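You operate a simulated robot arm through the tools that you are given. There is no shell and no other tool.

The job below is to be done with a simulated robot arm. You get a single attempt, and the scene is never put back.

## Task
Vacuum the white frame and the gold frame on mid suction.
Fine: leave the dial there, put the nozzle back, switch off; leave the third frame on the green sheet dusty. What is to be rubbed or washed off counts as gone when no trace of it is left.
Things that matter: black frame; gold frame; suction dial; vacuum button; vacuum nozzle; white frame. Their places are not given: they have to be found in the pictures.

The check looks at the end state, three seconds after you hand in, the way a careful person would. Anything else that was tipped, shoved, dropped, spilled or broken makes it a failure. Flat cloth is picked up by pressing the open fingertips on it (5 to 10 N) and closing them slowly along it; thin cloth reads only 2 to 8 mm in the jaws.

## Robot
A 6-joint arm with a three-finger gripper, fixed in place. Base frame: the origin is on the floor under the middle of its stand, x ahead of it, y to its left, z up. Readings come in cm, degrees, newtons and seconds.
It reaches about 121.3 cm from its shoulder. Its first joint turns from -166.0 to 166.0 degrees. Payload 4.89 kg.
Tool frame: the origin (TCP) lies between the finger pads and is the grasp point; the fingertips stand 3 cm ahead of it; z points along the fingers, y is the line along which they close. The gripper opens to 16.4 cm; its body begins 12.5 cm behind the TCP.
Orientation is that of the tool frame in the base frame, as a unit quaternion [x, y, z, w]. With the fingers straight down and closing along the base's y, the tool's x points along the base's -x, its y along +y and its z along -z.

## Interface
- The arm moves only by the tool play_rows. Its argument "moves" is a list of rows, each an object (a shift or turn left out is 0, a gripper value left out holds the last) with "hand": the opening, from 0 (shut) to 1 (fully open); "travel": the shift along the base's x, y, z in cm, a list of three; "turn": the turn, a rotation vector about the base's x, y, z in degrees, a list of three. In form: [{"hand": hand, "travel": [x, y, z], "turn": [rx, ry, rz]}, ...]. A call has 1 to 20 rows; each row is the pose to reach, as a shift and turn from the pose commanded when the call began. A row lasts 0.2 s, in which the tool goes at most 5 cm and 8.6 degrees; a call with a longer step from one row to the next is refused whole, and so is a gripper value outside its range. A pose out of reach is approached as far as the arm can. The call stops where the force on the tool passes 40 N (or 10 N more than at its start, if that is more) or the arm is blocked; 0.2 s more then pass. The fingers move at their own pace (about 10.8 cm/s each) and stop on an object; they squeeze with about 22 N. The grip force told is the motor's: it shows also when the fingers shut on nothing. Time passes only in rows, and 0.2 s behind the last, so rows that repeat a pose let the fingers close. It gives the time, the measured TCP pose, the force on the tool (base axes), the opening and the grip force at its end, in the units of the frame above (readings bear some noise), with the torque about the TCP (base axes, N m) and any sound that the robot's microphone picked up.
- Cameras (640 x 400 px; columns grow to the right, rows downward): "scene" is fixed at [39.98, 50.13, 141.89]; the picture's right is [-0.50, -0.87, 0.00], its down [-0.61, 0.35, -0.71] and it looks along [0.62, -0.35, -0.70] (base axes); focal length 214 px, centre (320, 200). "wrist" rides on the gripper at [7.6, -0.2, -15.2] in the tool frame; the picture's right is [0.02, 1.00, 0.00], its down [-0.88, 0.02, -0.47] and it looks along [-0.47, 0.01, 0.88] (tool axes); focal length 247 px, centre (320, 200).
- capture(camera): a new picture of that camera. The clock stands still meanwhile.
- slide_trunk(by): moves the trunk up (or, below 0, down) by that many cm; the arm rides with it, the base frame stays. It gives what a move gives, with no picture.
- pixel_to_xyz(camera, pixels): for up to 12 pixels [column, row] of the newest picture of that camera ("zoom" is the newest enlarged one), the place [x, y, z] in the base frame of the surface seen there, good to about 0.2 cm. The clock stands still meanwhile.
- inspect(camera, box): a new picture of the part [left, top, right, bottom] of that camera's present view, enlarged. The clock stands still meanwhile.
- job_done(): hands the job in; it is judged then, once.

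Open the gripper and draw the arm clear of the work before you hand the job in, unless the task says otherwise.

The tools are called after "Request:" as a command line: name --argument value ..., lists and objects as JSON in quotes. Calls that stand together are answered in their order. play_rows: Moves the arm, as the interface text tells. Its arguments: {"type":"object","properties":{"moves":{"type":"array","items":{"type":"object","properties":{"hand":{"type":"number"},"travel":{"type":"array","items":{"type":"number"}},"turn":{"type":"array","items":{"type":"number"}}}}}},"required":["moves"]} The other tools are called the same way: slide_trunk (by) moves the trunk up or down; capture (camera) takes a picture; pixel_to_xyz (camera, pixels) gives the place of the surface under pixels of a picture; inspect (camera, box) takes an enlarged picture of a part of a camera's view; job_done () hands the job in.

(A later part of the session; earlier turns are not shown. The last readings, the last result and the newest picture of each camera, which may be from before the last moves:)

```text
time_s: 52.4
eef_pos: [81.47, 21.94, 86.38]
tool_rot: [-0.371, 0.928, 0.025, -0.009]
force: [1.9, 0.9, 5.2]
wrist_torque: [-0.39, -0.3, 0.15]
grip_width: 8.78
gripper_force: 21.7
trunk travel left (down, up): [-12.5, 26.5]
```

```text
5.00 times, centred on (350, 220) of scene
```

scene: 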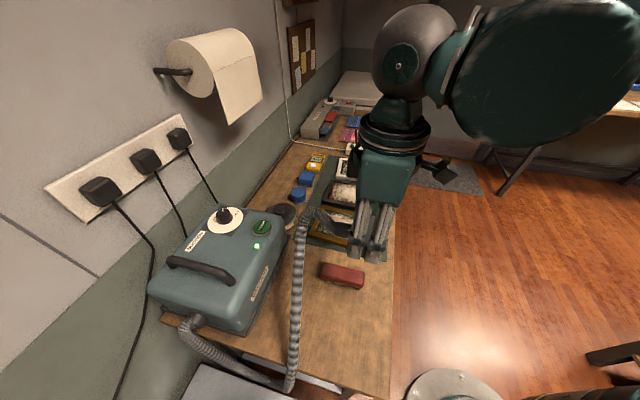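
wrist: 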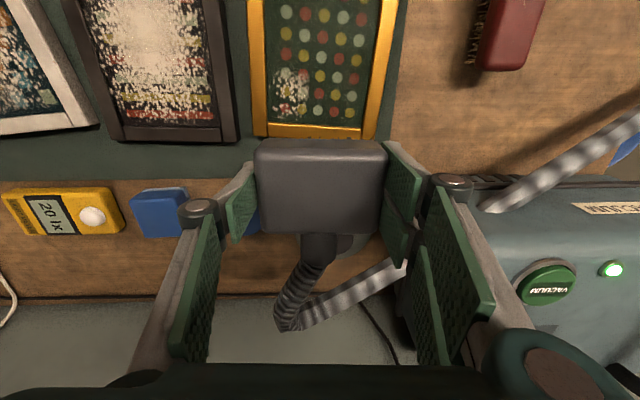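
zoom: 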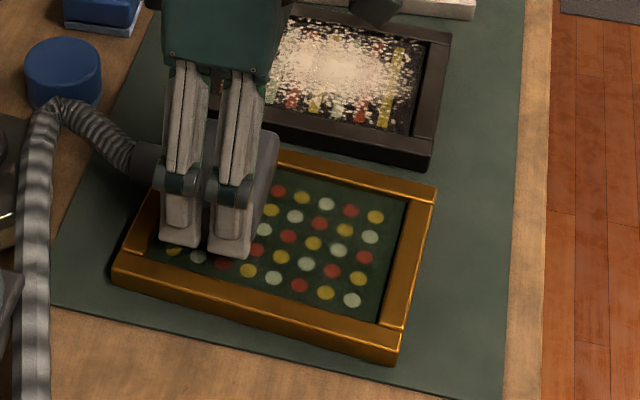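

Light contact of 5 N. I'll sweep back 3 cm along the frame and forward again at this height.

Request:
play_rows --moves '[{"hand": 0.4, "travel": [-0.5, -0.45, -0.02]}, {"travel": [-1, -0.9, -0.02]}, {"travel": [-1.5, -1.35, -0.02]}, {"travel": [-2, -1.8, -0.02]}, {"travel": [-2.5, -2.25, -0.02]}, {"travel": [-2, -1.8, -0.02]}, {"travel": [-1.5, -1.35, -0.02]}, {"travel": [-1, -0.9, -0.02]}, {"travel": [-0.5, -0.45, -0.02]}, {"travel": [0, 0, -0.02]}, {"travel": [0.2, 0.2, -0.02]}, {"travel": [0.2, 0.2, -0.02]}]'

Request:
play_rows --moves '[{"hand": 0.4, "travel": [0, 0, 3]}, {"travel": [0, 0, 7]}, {"travel": [2, 2, 9.5]}, {"travel": [4, 4, 11]}, {"travel": [4, 4, 11]}]'

Request:
inspect --camera "wrist" --box '[240, 0, 400, 150]'

Request:
inspect --camera "scene" --box '[310, 195, 380, 255]'

```text
time_s: 55.0
eef_pos: [81.6, 22.18, 86.29]
tool_rot: [-0.372, 0.928, 0.025, -0.009]
force: [-1.2, -0.9, 2.0]
wrist_torque: [-0.31, -0.1, -0.09]
grip_width: 8.75
gripper_force: 21.8
trunk travel left (down, up): [-12.5, 26.5]
```

```text
time_s: 56.2
eef_pos: [85.7, 26.16, 97.34]
tool_rot: [-0.373, 0.928, 0.026, -0.01]
force: [0.0, 0.8, -1.2]
wrist_torque: [0.02, -0.03, -0.01]
grip_width: 8.78
gripper_force: 22.2
trunk travel left (down, up): [-12.5, 26.5]
```

```text
2.67 times, centred on (320, 75) of wrist
```

zoom: 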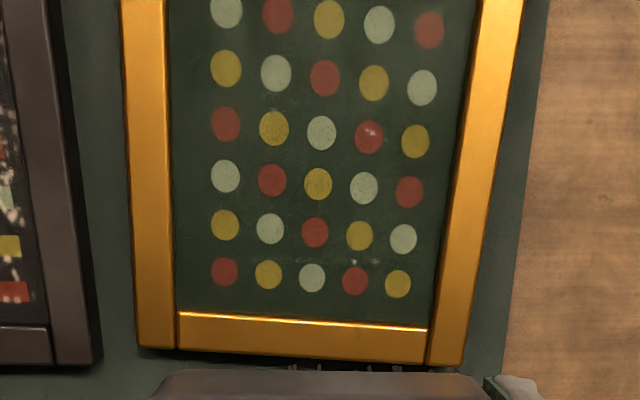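

```text
6.67 times, centred on (345, 225) of scene
```

zoom: 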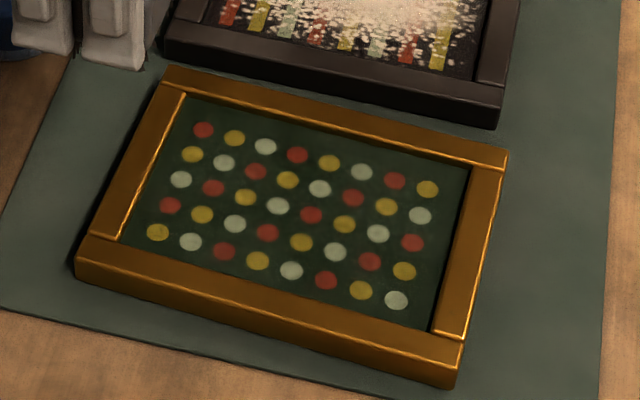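

The patch is gone. I'll look closely for faint remains over the whole gold canvas.

Request:
inspect --camera "wrist" --box '[270, 75, 370, 135]'

Request:
inspect --camera "wrist" --box '[270, 15, 370, 75]'

Request:
inspect --camera "scene" --box '[325, 205, 375, 245]'

```text
6.40 times, centred on (320, 105) of wrist
```

zoom: 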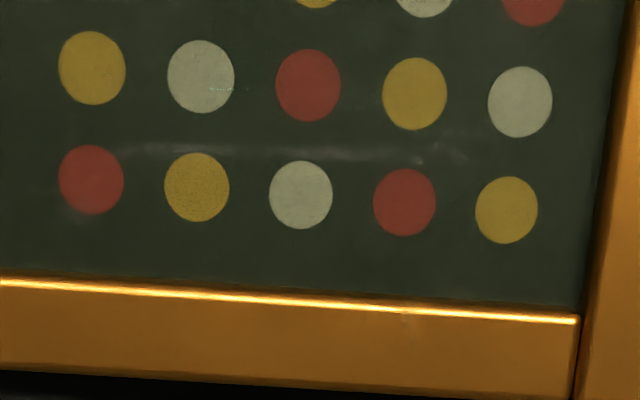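

```text
6.40 times, centred on (320, 45) of wrist
```

zoom: 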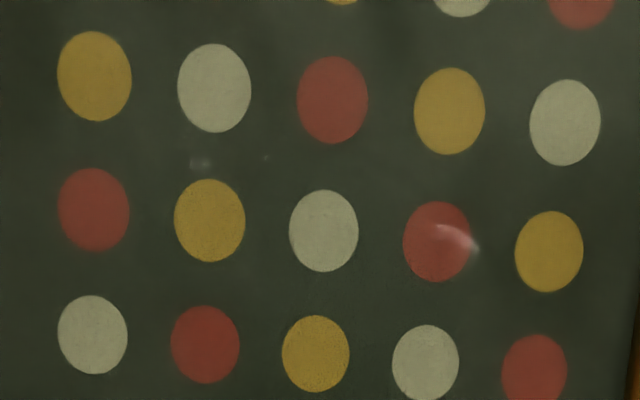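

```text
10.00 times, centred on (350, 225) of scene
```

zoom: 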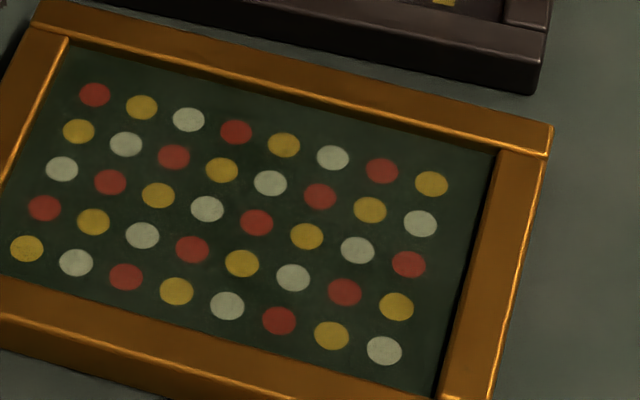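

No traces: the faint marks shift with the camera, so they're reflections on the glazing, and the scene view is clean. Now I'll carry the nozzle, high, to beyond the far end of the white frame, reducing the roll to 1.5°.

Request:
play_rows --moves '[{"hand": 0.4, "travel": [0, 0, 4]}, {"travel": [2.5, -3.2, 4]}, {"travel": [5, -6.4, 4]}, {"travel": [7.5, -9.6, 4]}, {"travel": [10, -12.8, 4]}, {"travel": [12.5, -16, 4], "turn": [-1.11, -1.0, 0]}, {"travel": [15, -19.2, 4], "turn": [-1.11, -1.0, 0]}, {"travel": [17.5, -22.4, 4], "turn": [-1.11, -1.0, 0]}, {"travel": [20, -25.6, 4], "turn": [-1.11, -1.0, 0]}, {"travel": [20.8, -26.5, 2], "turn": [-1.11, -1.0, 0]}, {"travel": [20.8, -26.5, 0], "turn": [-1.11, -1.0, 0]}, {"travel": [20.8, -26.5, 0], "turn": [-1.11, -1.0, 0]}]'

Request:
capture --camera "wrist"

Request:
capture --camera "scene"

```text
time_s: 58.8
eef_pos: [106.49, -0.36, 97.27]
tool_rot: [-0.373, 0.928, 0.012, -0.005]
force: [0.6, 0.3, -1.5]
wrist_torque: [0.02, 0.0, 0.03]
grip_width: 8.75
gripper_force: 21.6
trunk travel left (down, up): [-12.5, 26.5]
```

```text
taken
```

wrist: 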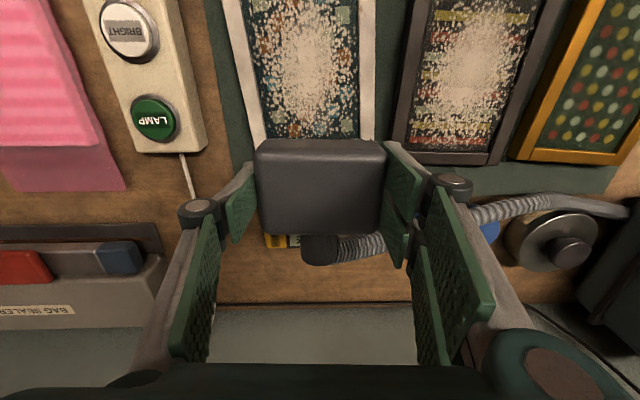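

```text
taken
```

scene: 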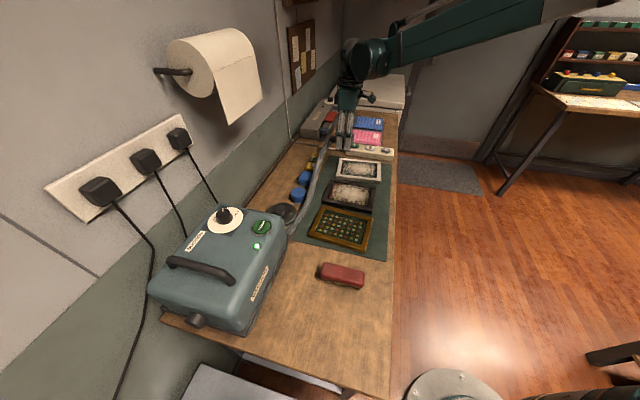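

The hose follows without force, and everything else looks in place. I'll measure the white frame's rims and canvas from this wrist view.

Request:
inspect --camera "wrist" --box '[210, 0, 400, 150]'

Request:
pixel_to_xyz --camera "wrist" --pixels '[[233, 40], [243, 40], [248, 40], [356, 40], [363, 40], [375, 40], [250, 110], [262, 110], [357, 110], [372, 110], [300, 138], [310, 60]]'

```text
2.67 times, centred on (305, 75) of wrist
```

zoom: 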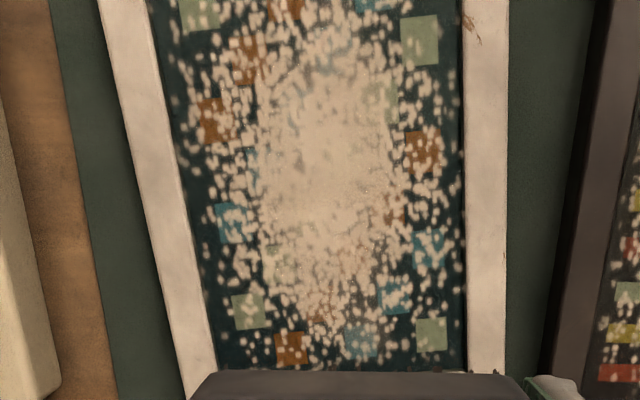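

```text
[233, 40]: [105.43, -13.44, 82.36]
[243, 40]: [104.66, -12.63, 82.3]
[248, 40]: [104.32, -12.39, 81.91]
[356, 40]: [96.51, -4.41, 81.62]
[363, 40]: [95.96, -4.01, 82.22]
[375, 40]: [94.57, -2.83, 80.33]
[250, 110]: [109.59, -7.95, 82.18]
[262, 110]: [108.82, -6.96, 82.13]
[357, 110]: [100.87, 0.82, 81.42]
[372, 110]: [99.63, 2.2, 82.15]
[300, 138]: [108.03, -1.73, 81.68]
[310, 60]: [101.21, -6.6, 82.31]
```

The white frame is turned about 7° more than the gold (about 50° in base axes). I'll measure its corners from the scene camera too.

Request:
inspect --camera "scene" --box '[325, 145, 395, 190]'

```text
8.89 times, centred on (360, 168) of scene
```

zoom: 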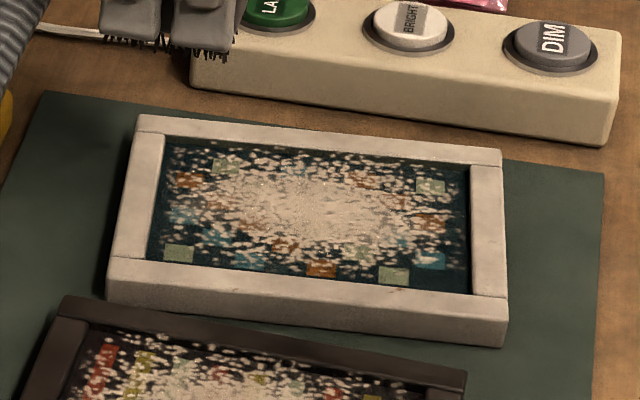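

Request:
pixel_to_xyz --camera "zoom" --pixels '[[142, 124], [495, 155], [500, 318], [115, 280], [165, 140], [468, 168], [470, 290], [150, 258], [315, 210], [320, 275], [315, 155], [160, 200]]'

Request:
pixel_to_xyz --camera "zoom" --pixels '[[136, 118], [502, 150], [508, 320], [108, 278], [480, 230], [140, 200], [310, 295], [320, 135]]'

```text
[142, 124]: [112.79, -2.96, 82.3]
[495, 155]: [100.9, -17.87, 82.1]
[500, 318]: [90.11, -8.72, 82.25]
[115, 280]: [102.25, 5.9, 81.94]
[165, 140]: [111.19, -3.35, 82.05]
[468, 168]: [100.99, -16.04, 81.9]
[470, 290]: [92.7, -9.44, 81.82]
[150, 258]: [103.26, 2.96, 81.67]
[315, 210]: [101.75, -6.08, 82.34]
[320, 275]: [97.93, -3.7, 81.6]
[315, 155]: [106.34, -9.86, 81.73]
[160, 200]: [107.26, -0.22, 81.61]
```

```text
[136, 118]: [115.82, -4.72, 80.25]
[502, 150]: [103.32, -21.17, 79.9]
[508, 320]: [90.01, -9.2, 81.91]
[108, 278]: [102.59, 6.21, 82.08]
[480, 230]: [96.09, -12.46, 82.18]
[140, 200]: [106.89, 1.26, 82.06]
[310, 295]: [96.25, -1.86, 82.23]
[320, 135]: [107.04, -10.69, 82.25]
```

White frame: centre (101.5,-5.9), axes at 50.5°, rim 82.2, canvas 81.65. I'll turn the nozzle +6.9° to match, come over its far end at (104.7,-2.0) and lower to light contact height.

Request:
play_rows --moves '[{"hand": 0.4, "travel": [-1, -0.9, -2], "turn": [0, 0, 3.5]}, {"travel": [-1.8, -1.65, -5], "turn": [0, 0, 6.9]}, {"travel": [-1.8, -1.65, -8], "turn": [0, 0, 6.9]}, {"travel": [-1.8, -1.65, -10], "turn": [0, 0, 6.9]}, {"travel": [-1.8, -1.65, -10.7], "turn": [0, 0, 6.9]}, {"travel": [-1.8, -1.65, -10.9], "turn": [0, 0, 6.9]}, {"travel": [-1.8, -1.65, -10.9], "turn": [0, 0, 6.9]}]'

Request:
capture --camera "wrist"

Request:
inspect --camera "scene" --box '[325, 140, 400, 190]'

```text
time_s: 60.4
eef_pos: [104.58, -1.89, 86.45]
tool_rot: [-0.427, 0.904, 0.012, -0.005]
force: [0.0, 1.4, -1.3]
wrist_torque: [0.04, -0.02, -0.03]
grip_width: 8.77
gripper_force: 21.7
trunk travel left (down, up): [-12.5, 26.5]
```

```text
taken
```

wrist: 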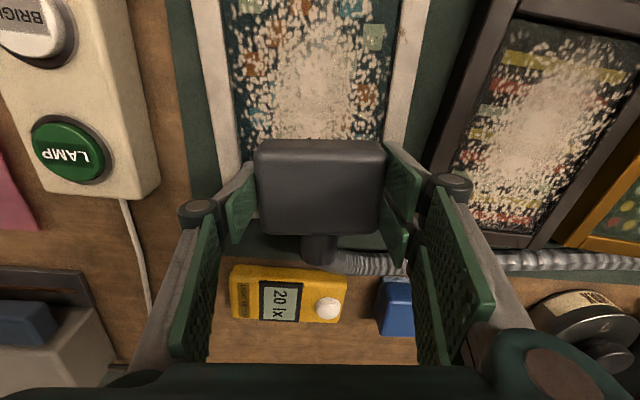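

```text
8.00 times, centred on (362, 165) of scene
```

zoom: 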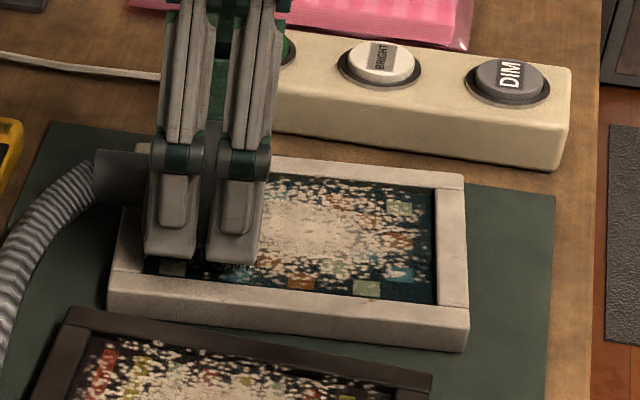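

Aligned now, with the frame centre about 0.6 cm to the left of the nozzle. I'll shift 0.6 cm left and lower to ≈86.3, checking force.

Request:
play_rows --moves '[{"hand": 0.4, "travel": [0.46, -0.38, 0]}, {"travel": [0.46, -0.38, -0.1]}, {"travel": [0.46, -0.38, -0.18]}, {"travel": [0.46, -0.38, -0.18]}]'

Request:
inspect --camera "scene" --box '[325, 140, 400, 190]'

```text
time_s: 61.4
eef_pos: [105.13, -2.23, 86.19]
tool_rot: [-0.427, 0.904, 0.012, -0.006]
force: [0.3, 0.5, -0.8]
wrist_torque: [0.02, -0.01, -0.01]
grip_width: 8.77
gripper_force: 21.5
trunk travel left (down, up): [-12.5, 26.5]
```

```text
8.00 times, centred on (362, 165) of scene
```

zoom: 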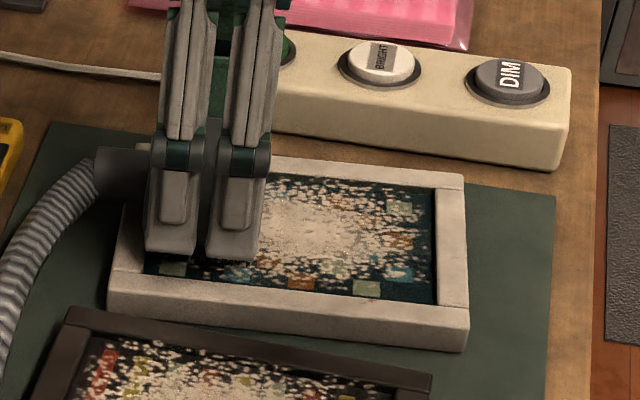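

Still no contact at 86.19. I'll lower further in small steps until light contact.

Request:
play_rows --moves '[{"hand": 0.4, "travel": [0, 0, -0.1]}, {"travel": [0, 0, -0.15]}, {"travel": [0, 0, -0.15]}]'

```text
time_s: 62.2
eef_pos: [105.08, -2.15, 86.1]
tool_rot: [-0.428, 0.904, 0.013, -0.004]
force: [4.9, 0.3, 11.0]
wrist_torque: [-0.18, -0.33, 0.05]
grip_width: 8.73
gripper_force: 22.3
trunk travel left (down, up): [-12.5, 26.5]
```

Contact at z≈86.1 with 11 N. I'll ease up 0.06 cm and sweep slowly toward the near end.

Request:
play_rows --moves '[{"hand": 0.4, "travel": [0, 0, 0.06]}, {"travel": [-0.45, -0.55, 0.06]}, {"travel": [-0.9, -1.1, 0.06]}, {"travel": [-1.35, -1.65, 0.06]}, {"travel": [-1.8, -2.2, 0.06]}, {"travel": [-2.25, -2.75, 0.06]}, {"travel": [-2.7, -3.3, 0.06]}, {"travel": [-3.15, -3.85, 0.06]}, {"travel": [-3.6, -4.4, 0.06]}, {"travel": [-4.05, -4.95, 0.06]}, {"travel": [-4.5, -5.5, 0.06]}, {"travel": [-4.95, -6.05, 0.06]}, {"travel": [-5.4, -6.6, 0.06]}, {"travel": [-5.85, -7.15, 0.06]}, {"travel": [-6.3, -7.65, 0.06]}, {"travel": [-6.3, -7.65, 0.06]}]'

Request:
capture --camera "wrist"

Request:
inspect --camera "scene" --box '[325, 140, 400, 190]'

```text
time_s: 65.6
eef_pos: [98.75, -10.0, 86.08]
tool_rot: [-0.427, 0.904, 0.012, -0.006]
force: [-0.2, -0.4, -1.4]
wrist_torque: [0.02, 0.01, 0.0]
grip_width: 8.76
gripper_force: 22.4
trunk travel left (down, up): [-12.5, 26.5]
```

```text
taken
```

wrist: 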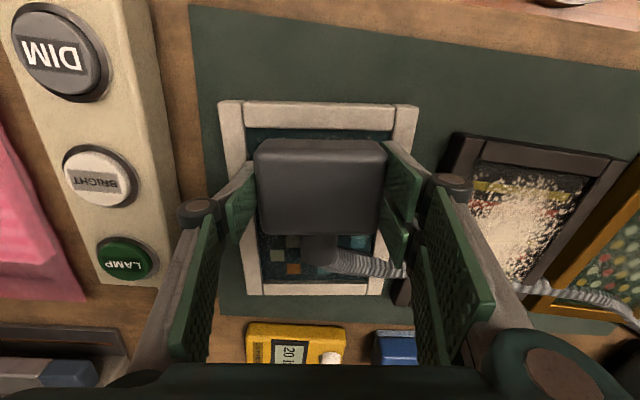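

```text
8.00 times, centred on (362, 165) of scene
```

zoom: 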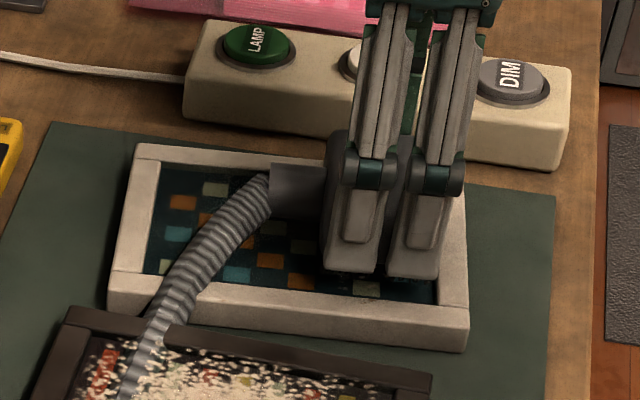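

The canvas looks clean so far. I'll lift and move beyond the far end to inspect the whole white canvas.

Request:
play_rows --moves '[{"hand": 0.4, "travel": [0, 0, 2.5]}, {"travel": [0, 0, 6.5]}, {"travel": [1.5, 1.8, 9.5]}, {"travel": [3.5, 4.2, 11.5]}, {"travel": [6, 7.2, 12]}, {"travel": [8.5, 10.2, 12]}, {"travel": [8.5, 10.2, 12]}]'

Request:
inspect --camera "wrist" --box '[200, 0, 440, 150]'

Request:
inspect --camera "scene" --box '[330, 150, 390, 190]'

```text
time_s: 67.2
eef_pos: [107.38, 0.38, 98.15]
tool_rot: [-0.427, 0.904, 0.012, -0.006]
force: [0.0, -0.5, -0.9]
wrist_torque: [0.0, 0.03, 0.03]
grip_width: 8.74
gripper_force: 22.2
trunk travel left (down, up): [-12.5, 26.5]
```

```text
2.67 times, centred on (320, 75) of wrist
```

zoom: 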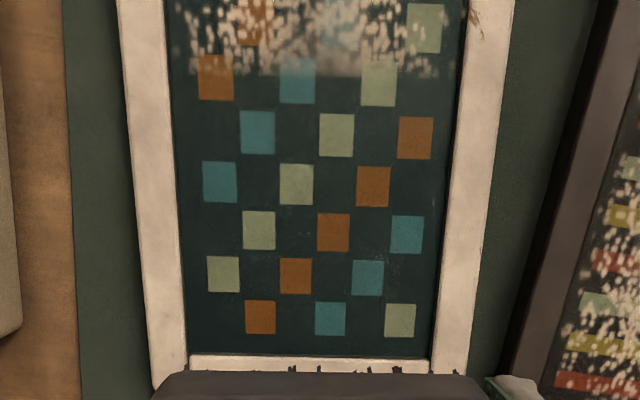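

```text
10.00 times, centred on (360, 170) of scene
```

zoom: 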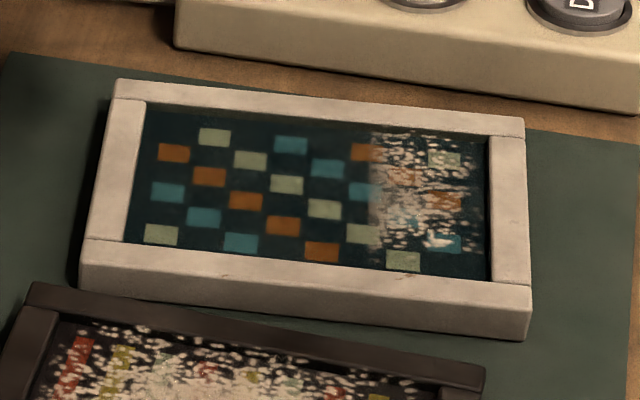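

The far two-thirds is clean but the near third was missed (the nozzle lost contact there). I'll go back over the middle at (102.6,-5.4), lower to light contact, and sweep the near part in pieces.

Request:
play_rows --moves '[{"hand": 0.4, "travel": [-2, -2.4, -3]}, {"travel": [-4, -4.8, -6]}, {"travel": [-4.8, -5.8, -9.5]}, {"travel": [-4.8, -5.8, -11.5]}, {"travel": [-4.8, -5.8, -12]}, {"travel": [-4.8, -5.8, -12.15]}, {"travel": [-4.8, -5.8, -12.15]}]'

```text
time_s: 68.8
eef_pos: [102.34, -5.56, 85.92]
tool_rot: [-0.427, 0.904, 0.012, -0.006]
force: [-1.3, 0.9, 12.2]
wrist_torque: [-0.14, -0.18, -0.02]
grip_width: 8.75
gripper_force: 21.7
trunk travel left (down, up): [-12.5, 26.5]
```

Contact at 85.92 with 12 N. I'll ease slightly and sweep toward the near end at this height.

Request:
play_rows --moves '[{"hand": 0.4, "travel": [0, 0, 0.05]}, {"travel": [-0.45, -0.55, 0.04]}, {"travel": [-0.9, -1.1, 0.03]}, {"travel": [-1.35, -1.65, 0.02]}, {"travel": [-1.8, -2.2, 0.01]}, {"travel": [-1.8, -2.2, 0.0]}]'

Request:
inspect --camera "scene" --box '[330, 150, 390, 190]'

```text
time_s: 70.2
eef_pos: [100.59, -7.8, 86.05]
tool_rot: [-0.427, 0.904, 0.011, -0.006]
force: [0.9, 3.0, 6.9]
wrist_torque: [-0.08, -0.23, 0.04]
grip_width: 8.74
gripper_force: 22.1
trunk travel left (down, up): [-12.5, 26.5]
```

```text
10.00 times, centred on (360, 170) of scene
```

zoom: 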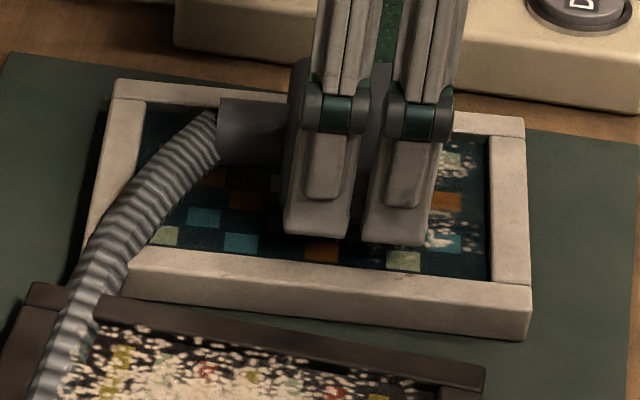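

Contact holds at 7 N and dust is coming off. I'll continue to the near end.

Request:
play_rows --moves '[{"hand": 0.4, "travel": [-0.4, -0.5, -0.01]}, {"travel": [-0.8, -1.0, -0.02]}, {"travel": [-1.2, -1.45, -0.03]}, {"travel": [-1.55, -1.9, -0.04]}, {"travel": [-1.85, -2.25, -0.04]}, {"travel": [-1.85, -2.25, -0.05]}, {"travel": [-1.85, -2.25, -0.05]}]'

Request:
capture --camera "wrist"

Request:
inspect --camera "scene" --box '[330, 150, 390, 190]'

```text
time_s: 71.8
eef_pos: [98.72, -10.02, 86.08]
tool_rot: [-0.427, 0.904, 0.011, -0.006]
force: [3.2, 2.6, 9.2]
wrist_torque: [-0.02, -0.27, 0.08]
grip_width: 8.74
gripper_force: 21.9
trunk travel left (down, up): [-12.5, 26.5]
```

```text
taken
```

wrist: 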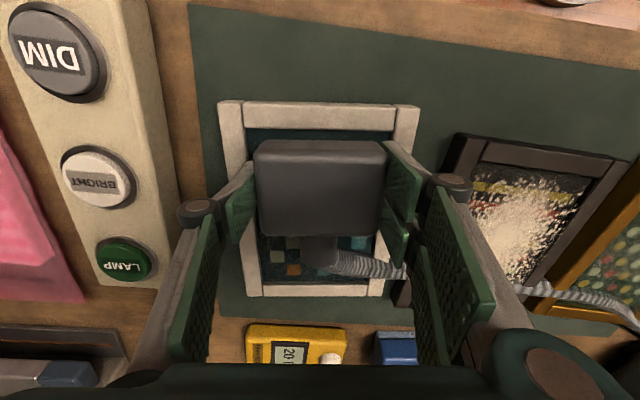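

```text
10.00 times, centred on (360, 170) of scene
```

zoom: 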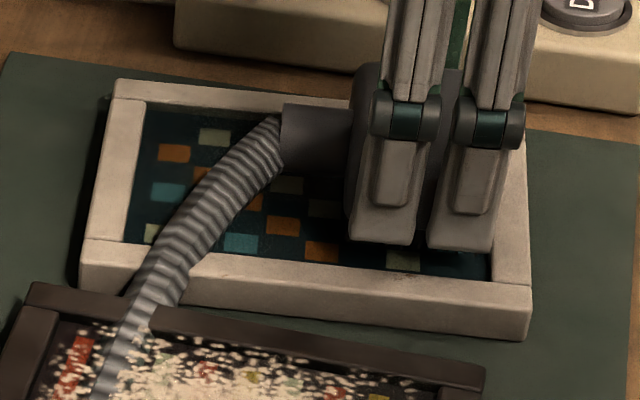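

Contact kept at 9 N to the near end. I'll sweep back a few cm in contact, then lift and inspect from the far end.

Request:
play_rows --moves '[{"hand": 0.4, "travel": [0.4, 0.5, 0.0]}, {"travel": [0.8, 1.0, 0.0]}, {"travel": [1.2, 1.45, 0.0]}, {"travel": [1.6, 1.95, 0.0]}, {"travel": [2.0, 2.45, 0.0]}, {"travel": [2.0, 2.45, 2.5]}, {"travel": [2.0, 2.45, 6.5]}, {"travel": [4.0, 4.9, 9.5]}, {"travel": [6.2, 7.5, 11.5]}, {"travel": [8.5, 10.2, 12]}, {"travel": [8.5, 10.2, 12]}]'

Request:
capture --camera "wrist"

Request:
inspect --camera "wrist" --box '[200, 0, 440, 150]'

Request:
inspect --camera "scene" --box '[335, 155, 385, 190]'

```text
time_s: 74.2
eef_pos: [107.46, 0.35, 98.01]
tool_rot: [-0.428, 0.904, 0.012, -0.007]
force: [0.4, 0.2, -0.9]
wrist_torque: [0.02, 0.03, 0.01]
grip_width: 8.77
gripper_force: 22.0
trunk travel left (down, up): [-12.5, 26.5]
```

```text
taken
```

wrist: 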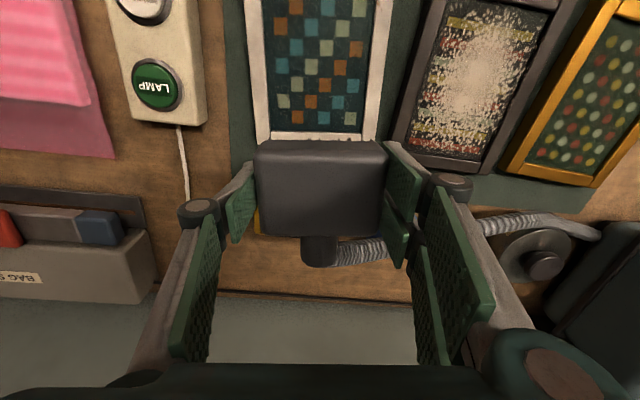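

```text
2.67 times, centred on (320, 75) of wrist
```

zoom: 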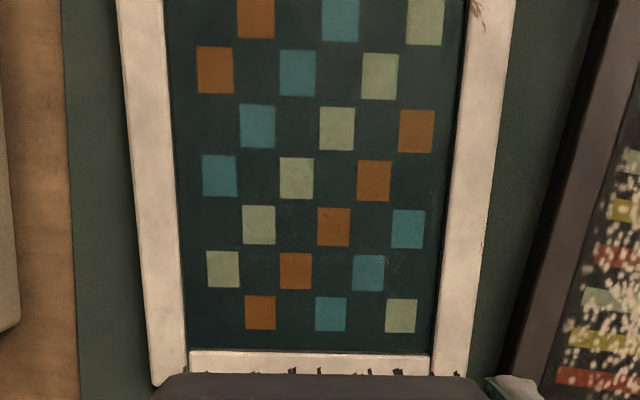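

```text
11.43 times, centred on (360, 172) of scene
```

zoom: 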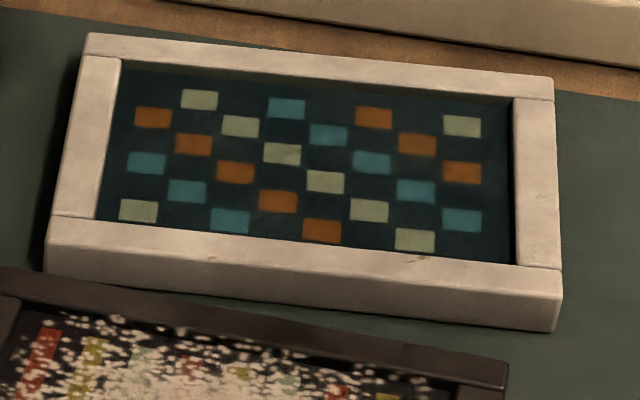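

The white canvas now looks clean (the brown scratch on its rim was there before). I'll check both canvases at higher magnification for faint remains.

Request:
inspect --camera "wrist" --box '[260, 0, 380, 70]'

Request:
inspect --camera "wrist" --box '[260, 65, 380, 135]'

Request:
inspect --camera "scene" --box '[355, 158, 385, 182]'

Request:
inspect --camera "wrist" --box '[520, 0, 640, 170]'

```text
5.33 times, centred on (320, 35) of wrist
```

zoom: 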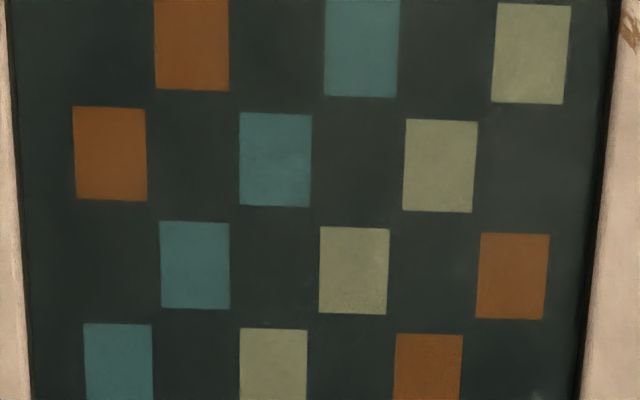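

```text
5.33 times, centred on (320, 100) of wrist
```

zoom: 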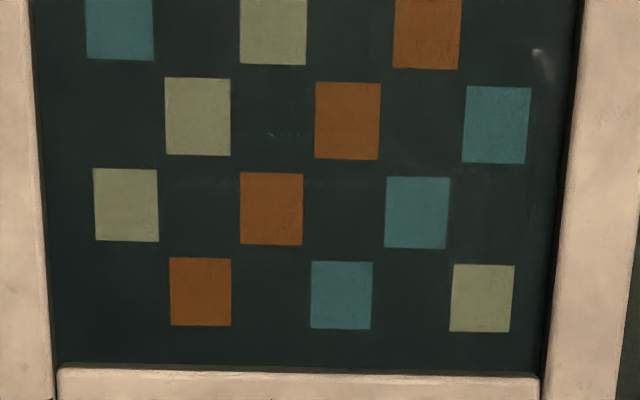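

```text
16.00 times, centred on (370, 170) of scene
```

zoom: 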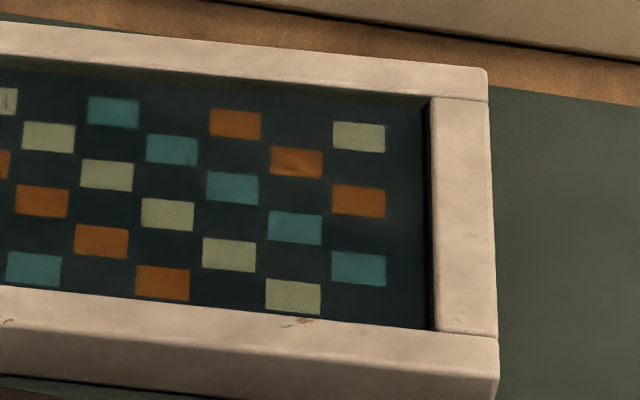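

```text
2.35 times, centred on (580, 85) of wrist
```

zoom: 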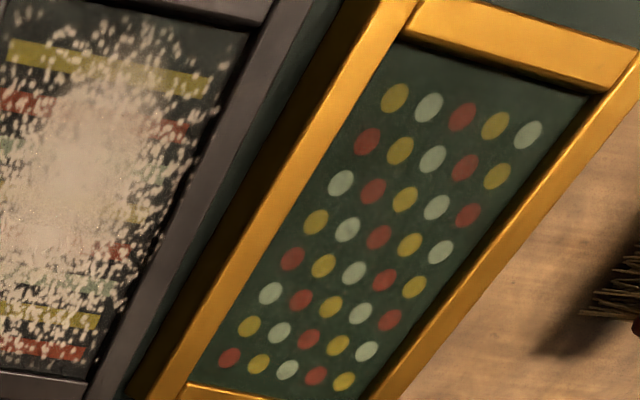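

Both look clean. I'll do one more high-zoom check on the gold frame's corners and the white frame's far half from the scene camera.

Request:
inspect --camera "scene" --box '[315, 205, 345, 245]'

Request:
inspect --camera "scene" --box '[340, 212, 372, 248]'

Request:
inspect --camera "scene" --box '[337, 158, 367, 182]'

```text
10.00 times, centred on (330, 225) of scene
```

zoom: 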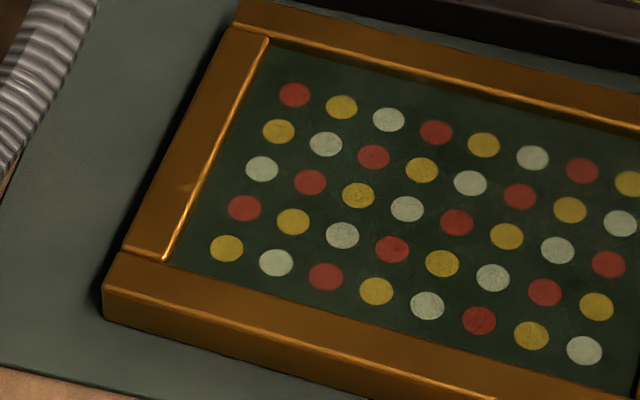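

```text
11.11 times, centred on (356, 230) of scene
```

zoom: 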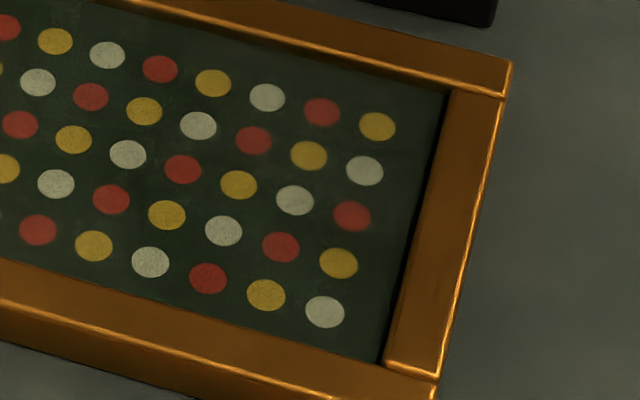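

```text
16.00 times, centred on (352, 170) of scene
```

zoom: 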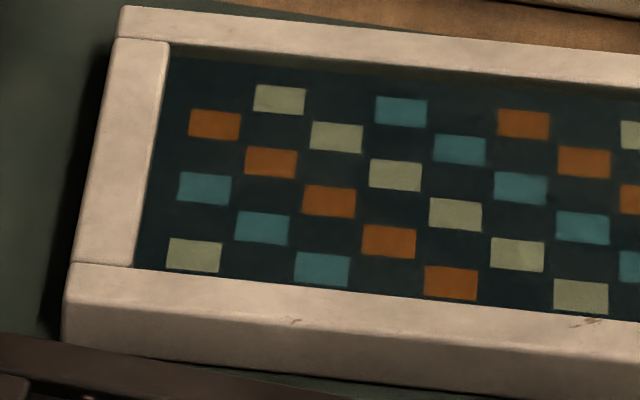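

Both frames are clean; now I'll carry the nozzle back high over the table toward its original place, undoing the yaw and roll.

Request:
play_rows --moves '[{"hand": 0.4, "travel": [0, 0, 4]}, {"travel": [-2, 1.3, 7]}, {"travel": [-5.8, 3.8, 8]}, {"travel": [-9.6, 6.3, 8], "turn": [-0.35, -0.36, -2.3]}, {"travel": [-13.4, 8.8, 8], "turn": [-0.7, -0.71, -4.6]}, {"travel": [-17.2, 11.3, 8], "turn": [-1.05, -1.07, -6.9]}, {"travel": [-21, 13.8, 8], "turn": [-1.05, -1.07, -6.9]}, {"travel": [-24.8, 16.3, 8], "turn": [-1.05, -1.07, -6.9]}, {"travel": [-28.6, 18.8, 8], "turn": [-1.05, -1.07, -6.9]}, {"travel": [-32.4, 21.3, 8], "turn": [-1.05, -1.07, -6.9]}, {"travel": [-36.2, 23.8, 8], "turn": [-1.05, -1.07, -6.9]}, {"travel": [-40, 26.3, 8], "turn": [-1.05, -1.07, -6.9]}, {"travel": [-43.8, 28.8, 8], "turn": [-1.05, -1.07, -6.9]}, {"travel": [-47.6, 31.3, 8], "turn": [-1.05, -1.07, -6.9]}, {"travel": [-51.4, 33.8, 8], "turn": [-1.05, -1.07, -6.9]}, {"travel": [-54.5, 35.9, 8], "turn": [-1.05, -1.07, -6.9]}, {"travel": [-57.1, 37.6, 8], "turn": [-1.05, -1.07, -6.9]}, {"travel": [-57.1, 37.6, 8], "turn": [-1.05, -1.07, -6.9]}]'

Request:
capture --camera "wrist"

Request:
capture --camera "scene"

```text
time_s: 78.0
eef_pos: [50.16, 37.89, 105.98]
tool_rot: [-0.373, 0.928, 0.0, 0.0]
force: [0.6, -0.6, -1.4]
wrist_torque: [0.01, -0.02, 0.0]
grip_width: 8.76
gripper_force: 21.9
trunk travel left (down, up): [-12.5, 26.5]
```

```text
taken
```

wrist: 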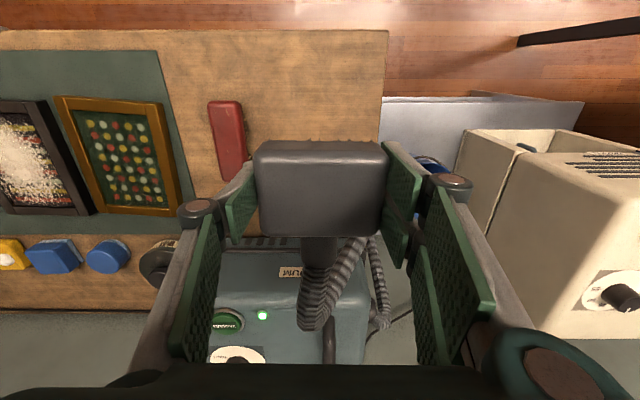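

```text
taken
```

scene: 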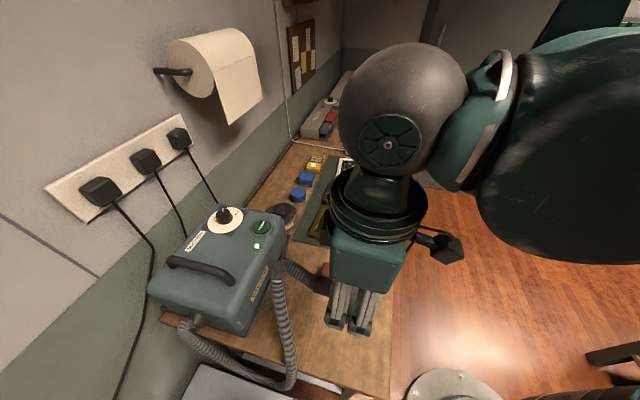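

Back above its spot at (50.16,37.89). I'll lower the nozzle to about 1.5 cm above the table first.

Request:
play_rows --moves '[{"hand": 0.4, "travel": [0.1, 0.18, -4]}, {"travel": [0.1, 0.18, -8]}, {"travel": [0.1, 0.18, -12]}, {"travel": [0.1, 0.18, -16]}, {"travel": [0.1, 0.18, -19]}, {"travel": [0.1, 0.18, -20.5]}, {"travel": [0.1, 0.18, -20.5]}]'

Request:
capture --camera "wrist"

Request:
inspect --camera "scene" --box '[240, 220, 420, 390]'

```text
time_s: 79.6
eef_pos: [50.26, 37.97, 85.39]
tool_rot: [-0.372, 0.928, 0.0, 0.0]
force: [-0.1, 0.7, -1.3]
wrist_torque: [-0.02, -0.02, -0.01]
grip_width: 8.77
gripper_force: 22.2
trunk travel left (down, up): [-12.5, 26.5]
```

```text
taken
```

wrist: 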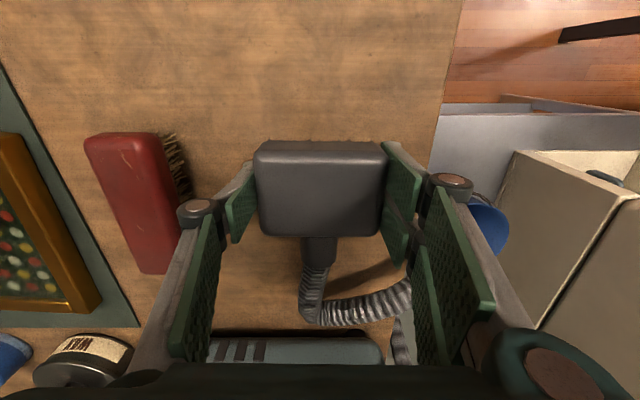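

```text
2.35 times, centred on (330, 305) of scene
```

zoom: 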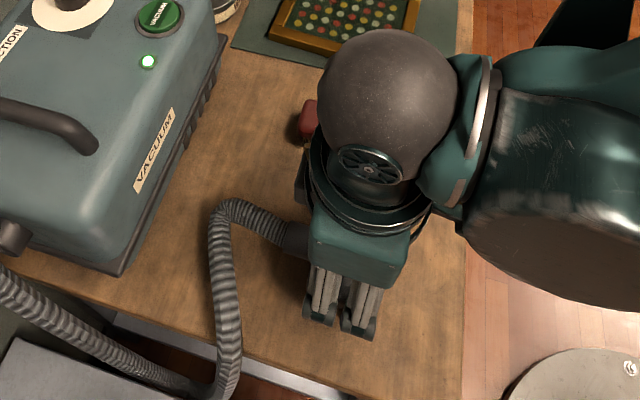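

The view matches the original pick-up view. I'll lower in small steps until the nozzle rests on the table.

Request:
play_rows --moves '[{"hand": 0.4, "travel": [0, 0.08, -0.4]}, {"travel": [0, 0.08, -0.7]}, {"travel": [0, 0.08, -0.95]}, {"travel": [0, 0.08, -1.1]}]'

```text
time_s: 80.6
eef_pos: [50.3, 38.03, 84.5]
tool_rot: [-0.372, 0.928, 0.0, 0.0]
force: [1.1, -0.7, -2.1]
wrist_torque: [-0.02, -0.01, 0.01]
grip_width: 8.75
gripper_force: 22.2
trunk travel left (down, up): [-12.5, 26.5]
```

Request:
play_rows --moves '[{"hand": 0.4, "travel": [0, 0, -0.15]}, {"travel": [0, 0, -0.3]}, {"travel": [0, 0, -0.4]}, {"travel": [0, 0, -0.4]}]'

```text
time_s: 81.6
eef_pos: [50.25, 38.07, 83.98]
tool_rot: [-0.372, 0.928, 0.0, 0.0]
force: [-0.1, 0.1, -0.9]
wrist_torque: [-0.01, 0.0, 0.03]
grip_width: 8.79
gripper_force: 21.3
trunk travel left (down, up): [-12.5, 26.5]
```

No contact yet at 83.98 (the nozzle slid slightly up in the grip). I'll continue lowering in 0.1 cm steps.

Request:
play_rows --moves '[{"hand": 0.4, "travel": [0, 0, -0.1]}, {"travel": [0, 0, -0.2]}, {"travel": [0, 0, -0.28]}, {"travel": [0, 0, -0.28]}]'

```text
time_s: 82.6
eef_pos: [50.35, 38.02, 83.75]
tool_rot: [-0.372, 0.928, 0.0, 0.0]
force: [2.0, -1.5, 3.6]
wrist_torque: [0.31, 0.11, -0.03]
grip_width: 8.75
gripper_force: 22.2
trunk travel left (down, up): [-12.5, 26.5]
```

Contact with the table (3.6 N). I'll open the fingers to release and then rise straight up.

Request:
play_rows --moves '[{"hand": 0.5}, {"hand": 0.6}, {"hand": 0.7}, {"hand": 0.7}, {"hand": 0.7}]'

Request:
capture --camera "wrist"

```text
time_s: 83.8
eef_pos: [50.34, 38.05, 83.69]
tool_rot: [-0.373, 0.928, 0.0, 0.001]
force: [0.1, -0.4, -0.4]
wrist_torque: [0.02, -0.02, 0.01]
grip_width: 11.47
gripper_force: 0.1
trunk travel left (down, up): [-12.5, 26.5]
```

```text
taken
```

wrist: 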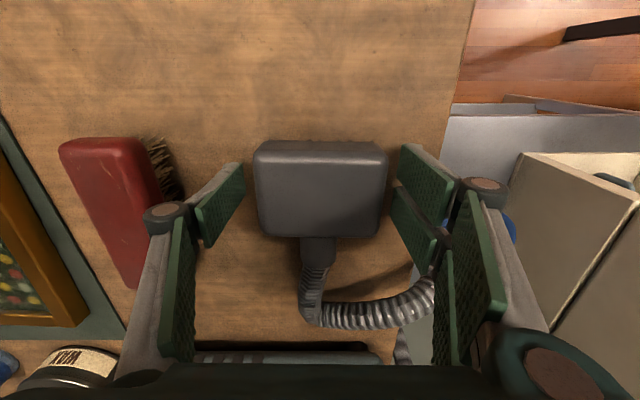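

Released with the nozzle in the same spot. I'll rise straight up 30 cm and check its position.

Request:
play_rows --moves '[{"hand": 0.7, "travel": [0, 0, 3]}, {"travel": [0, 0, 7]}, {"travel": [0, 0, 11.5]}, {"travel": [0, 0, 16]}, {"travel": [0, 0, 20.5]}, {"travel": [0, 0, 25]}, {"travel": [0, 0, 29.5]}, {"travel": [0, 0, 33.8]}, {"travel": [0, 0, 33.8]}]'

Request:
capture --camera "wrist"

Request:
inspect --camera "wrist" --box '[290, 90, 350, 160]'

```text
time_s: 85.8
eef_pos: [50.34, 37.98, 117.4]
tool_rot: [-0.372, 0.928, 0.001, 0.0]
force: [0.5, -0.5, 0.2]
wrist_torque: [0.03, 0.01, -0.02]
grip_width: 11.46
gripper_force: 0.0
trunk travel left (down, up): [-12.5, 26.5]
```

```text
taken
```

wrist: 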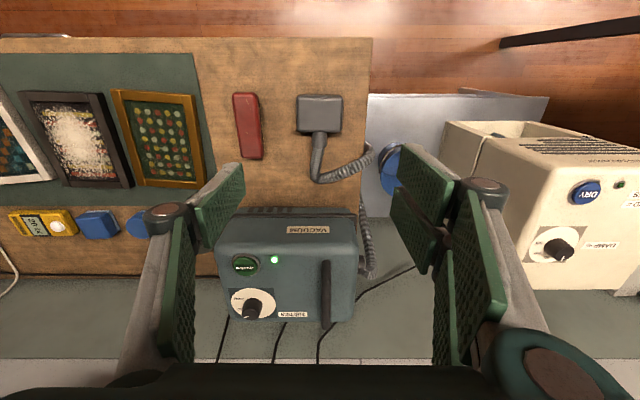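

```text
5.71 times, centred on (320, 125) of wrist
```

zoom: 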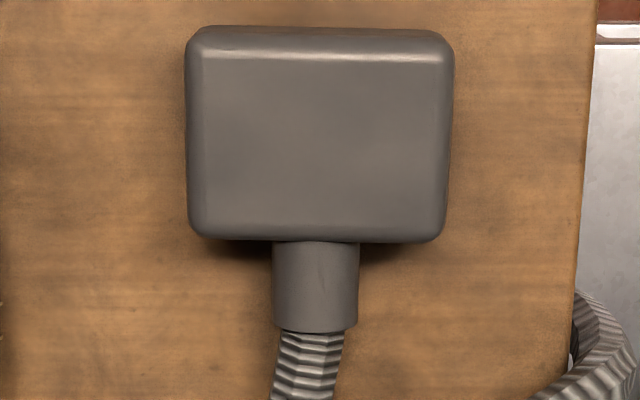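

Request:
pixel_to_xyz --camera "zoom" --pixels '[[205, 75], [435, 75], [210, 220], [432, 222], [318, 140], [190, 140], [448, 140], [315, 265], [315, 320]]'

```text
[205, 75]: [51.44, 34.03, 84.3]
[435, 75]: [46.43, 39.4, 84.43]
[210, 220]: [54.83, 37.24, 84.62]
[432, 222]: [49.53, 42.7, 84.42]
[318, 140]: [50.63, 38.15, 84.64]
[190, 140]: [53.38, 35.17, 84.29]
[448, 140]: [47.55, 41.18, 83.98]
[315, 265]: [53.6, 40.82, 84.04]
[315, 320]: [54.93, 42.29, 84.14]
```

The nozzle sits within 0.3 cm of where it was. Now I'll shut the fingers and return above the vacuum button in the same pressing pose as before, to z≈104.

Request:
play_rows --moves '[{"hand": 0, "travel": [3.9, 1.1, 0]}, {"travel": [7.8, 2.2, 0], "turn": [3.17, 1.27, -7.19]}, {"travel": [11.7, 3.3, 0], "turn": [6.34, 2.54, -14.39]}, {"travel": [15.6, 4.4, 0], "turn": [9.51, 3.8, -21.58]}, {"travel": [19.5, 5.5, 0], "turn": [12.68, 5.07, -28.77]}, {"travel": [23.4, 6.65, 0], "turn": [15.85, 6.34, -35.97]}, {"travel": [27.3, 7.75, 0], "turn": [19.02, 7.61, -43.16]}, {"travel": [27.3, 7.75, -4.5], "turn": [19.02, 7.61, -43.16]}, {"travel": [27.3, 7.75, -9], "turn": [19.02, 7.61, -43.16]}, {"travel": [27.3, 7.75, -13.4], "turn": [19.02, 7.61, -43.16]}, {"travel": [27.3, 7.75, -13.4], "turn": [19.02, 7.61, -43.16]}]'

Request:
capture --camera "wrist"

Request:
inspect --camera "scene" --box '[180, 140, 320, 260]'

```text
time_s: 88.2
eef_pos: [77.64, 45.86, 104.02]
tool_rot: [-0.001, 0.985, 0.173, 0.0]
force: [1.0, -0.2, 0.6]
wrist_torque: [0.0, 0.05, 0.01]
grip_width: 0.01
gripper_force: 22.4
trunk travel left (down, up): [-12.5, 26.5]
```

```text
taken
```

wrist: 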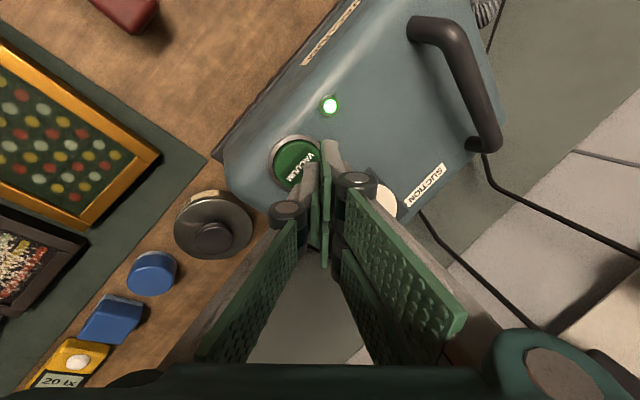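

```text
3.33 times, centred on (250, 200) of scene
```

zoom: 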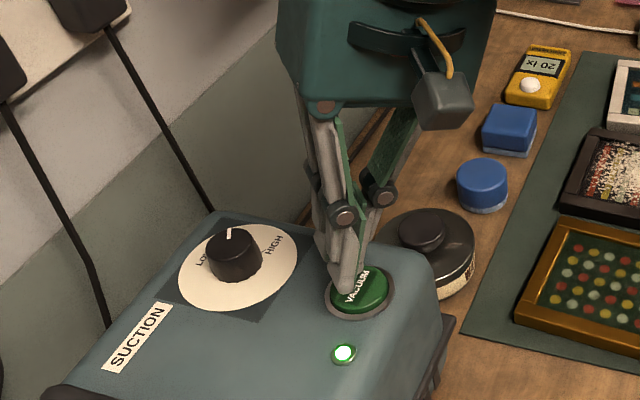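

Same pose as the first press. I'll descend to just above the earlier click height, then the last 0.5 cm.

Request:
play_rows --moves '[{"hand": 0, "travel": [0, -0.08, -1.5]}, {"travel": [0, -0.08, -2.5]}, {"travel": [0, -0.08, -3.0]}, {"travel": [0, -0.08, -3.2]}, {"travel": [0, -0.08, -3.35]}, {"travel": [0, -0.08, -3.5]}]'

Request:
inspect --camera "scene" --box '[200, 170, 300, 260]'

```text
time_s: 89.6
eef_pos: [77.61, 45.65, 100.63]
tool_rot: [-0.001, 0.985, 0.173, 0.0]
force: [0.6, 0.5, 7.4]
wrist_torque: [0.0, -0.03, 0.03]
grip_width: 0.01
gripper_force: 21.9
trunk travel left (down, up): [-12.5, 26.5]
heard: click
```

```text
4.44 times, centred on (250, 215) of scene
```

zoom: 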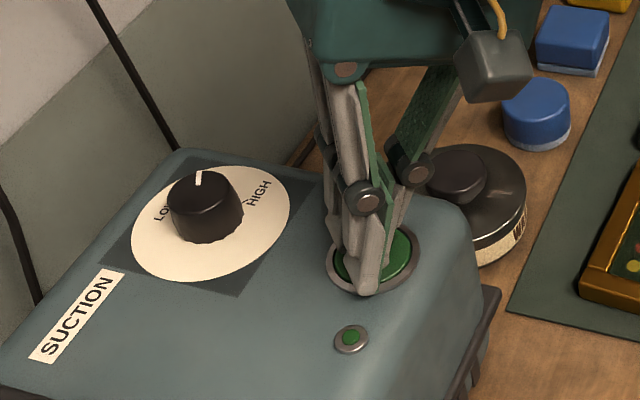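

Click heard and the lamp is off. I'll rise straight up, fingers kept shut, and back away.

Request:
play_rows --moves '[{"hand": 0, "travel": [0, 0, 2]}, {"travel": [0, 0, 6]}, {"travel": [0, 0, 10.5]}, {"travel": [0, 0, 15]}, {"travel": [0, 0, 19.5]}, {"travel": [-2, -4, 22], "turn": [-6.7, 0, 0]}, {"travel": [-4, -8, 24], "turn": [-13.4, 0, 0]}, {"travel": [-6, -12, 26], "turn": [-20, 0, 0]}, {"travel": [-7, -16, 28], "turn": [-20, 0, 0]}, {"travel": [-7, -20.5, 29], "turn": [-20, 0, 0]}, {"travel": [-7, -25, 29], "turn": [-20, 0, 0]}, {"travel": [-7, -25, 29], "turn": [-20, 0, 0]}]'

Request:
capture --camera "wrist"

Request:
capture --camera "scene"

```text
refused: row 6 steps farther than a row can; nothing moved
```

```text
taken
```

wrist: 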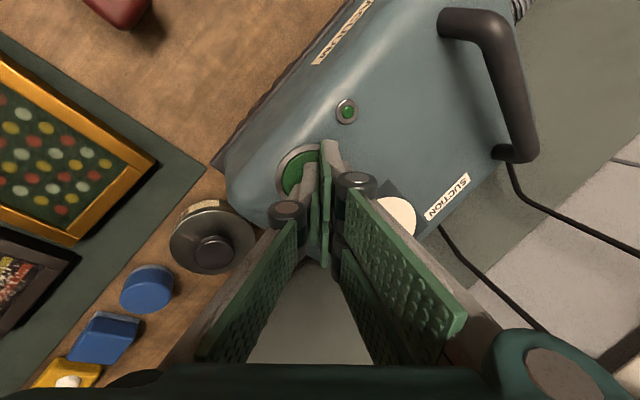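

```text
taken
```

scene: 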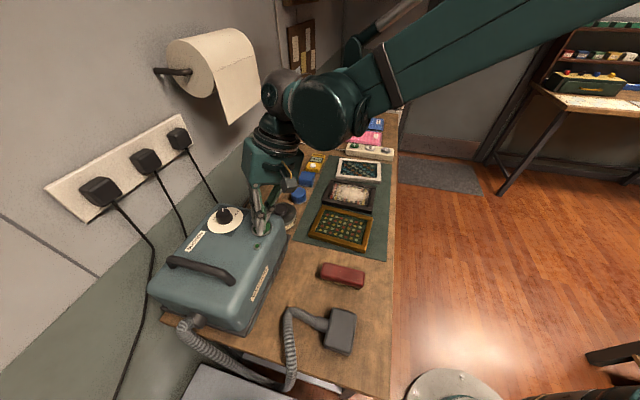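

One row step was slightly too long, so nothing moved. I'll rise straight up only, in short steps.

Request:
play_rows --moves '[{"hand": 0, "travel": [0, 0, 2]}, {"travel": [0, 0, 6]}, {"travel": [0, 0, 10]}, {"travel": [0, 0, 14]}, {"travel": [0, 0, 18]}, {"travel": [0, 0, 20]}]'

```text
time_s: 91.0
eef_pos: [77.68, 45.64, 120.56]
tool_rot: [-0.001, 0.985, 0.174, 0.0]
force: [0.1, 0.1, -0.5]
wrist_torque: [-0.01, 0.03, -0.01]
grip_width: 0.05
gripper_force: 21.6
trunk travel left (down, up): [-12.5, 26.5]
```

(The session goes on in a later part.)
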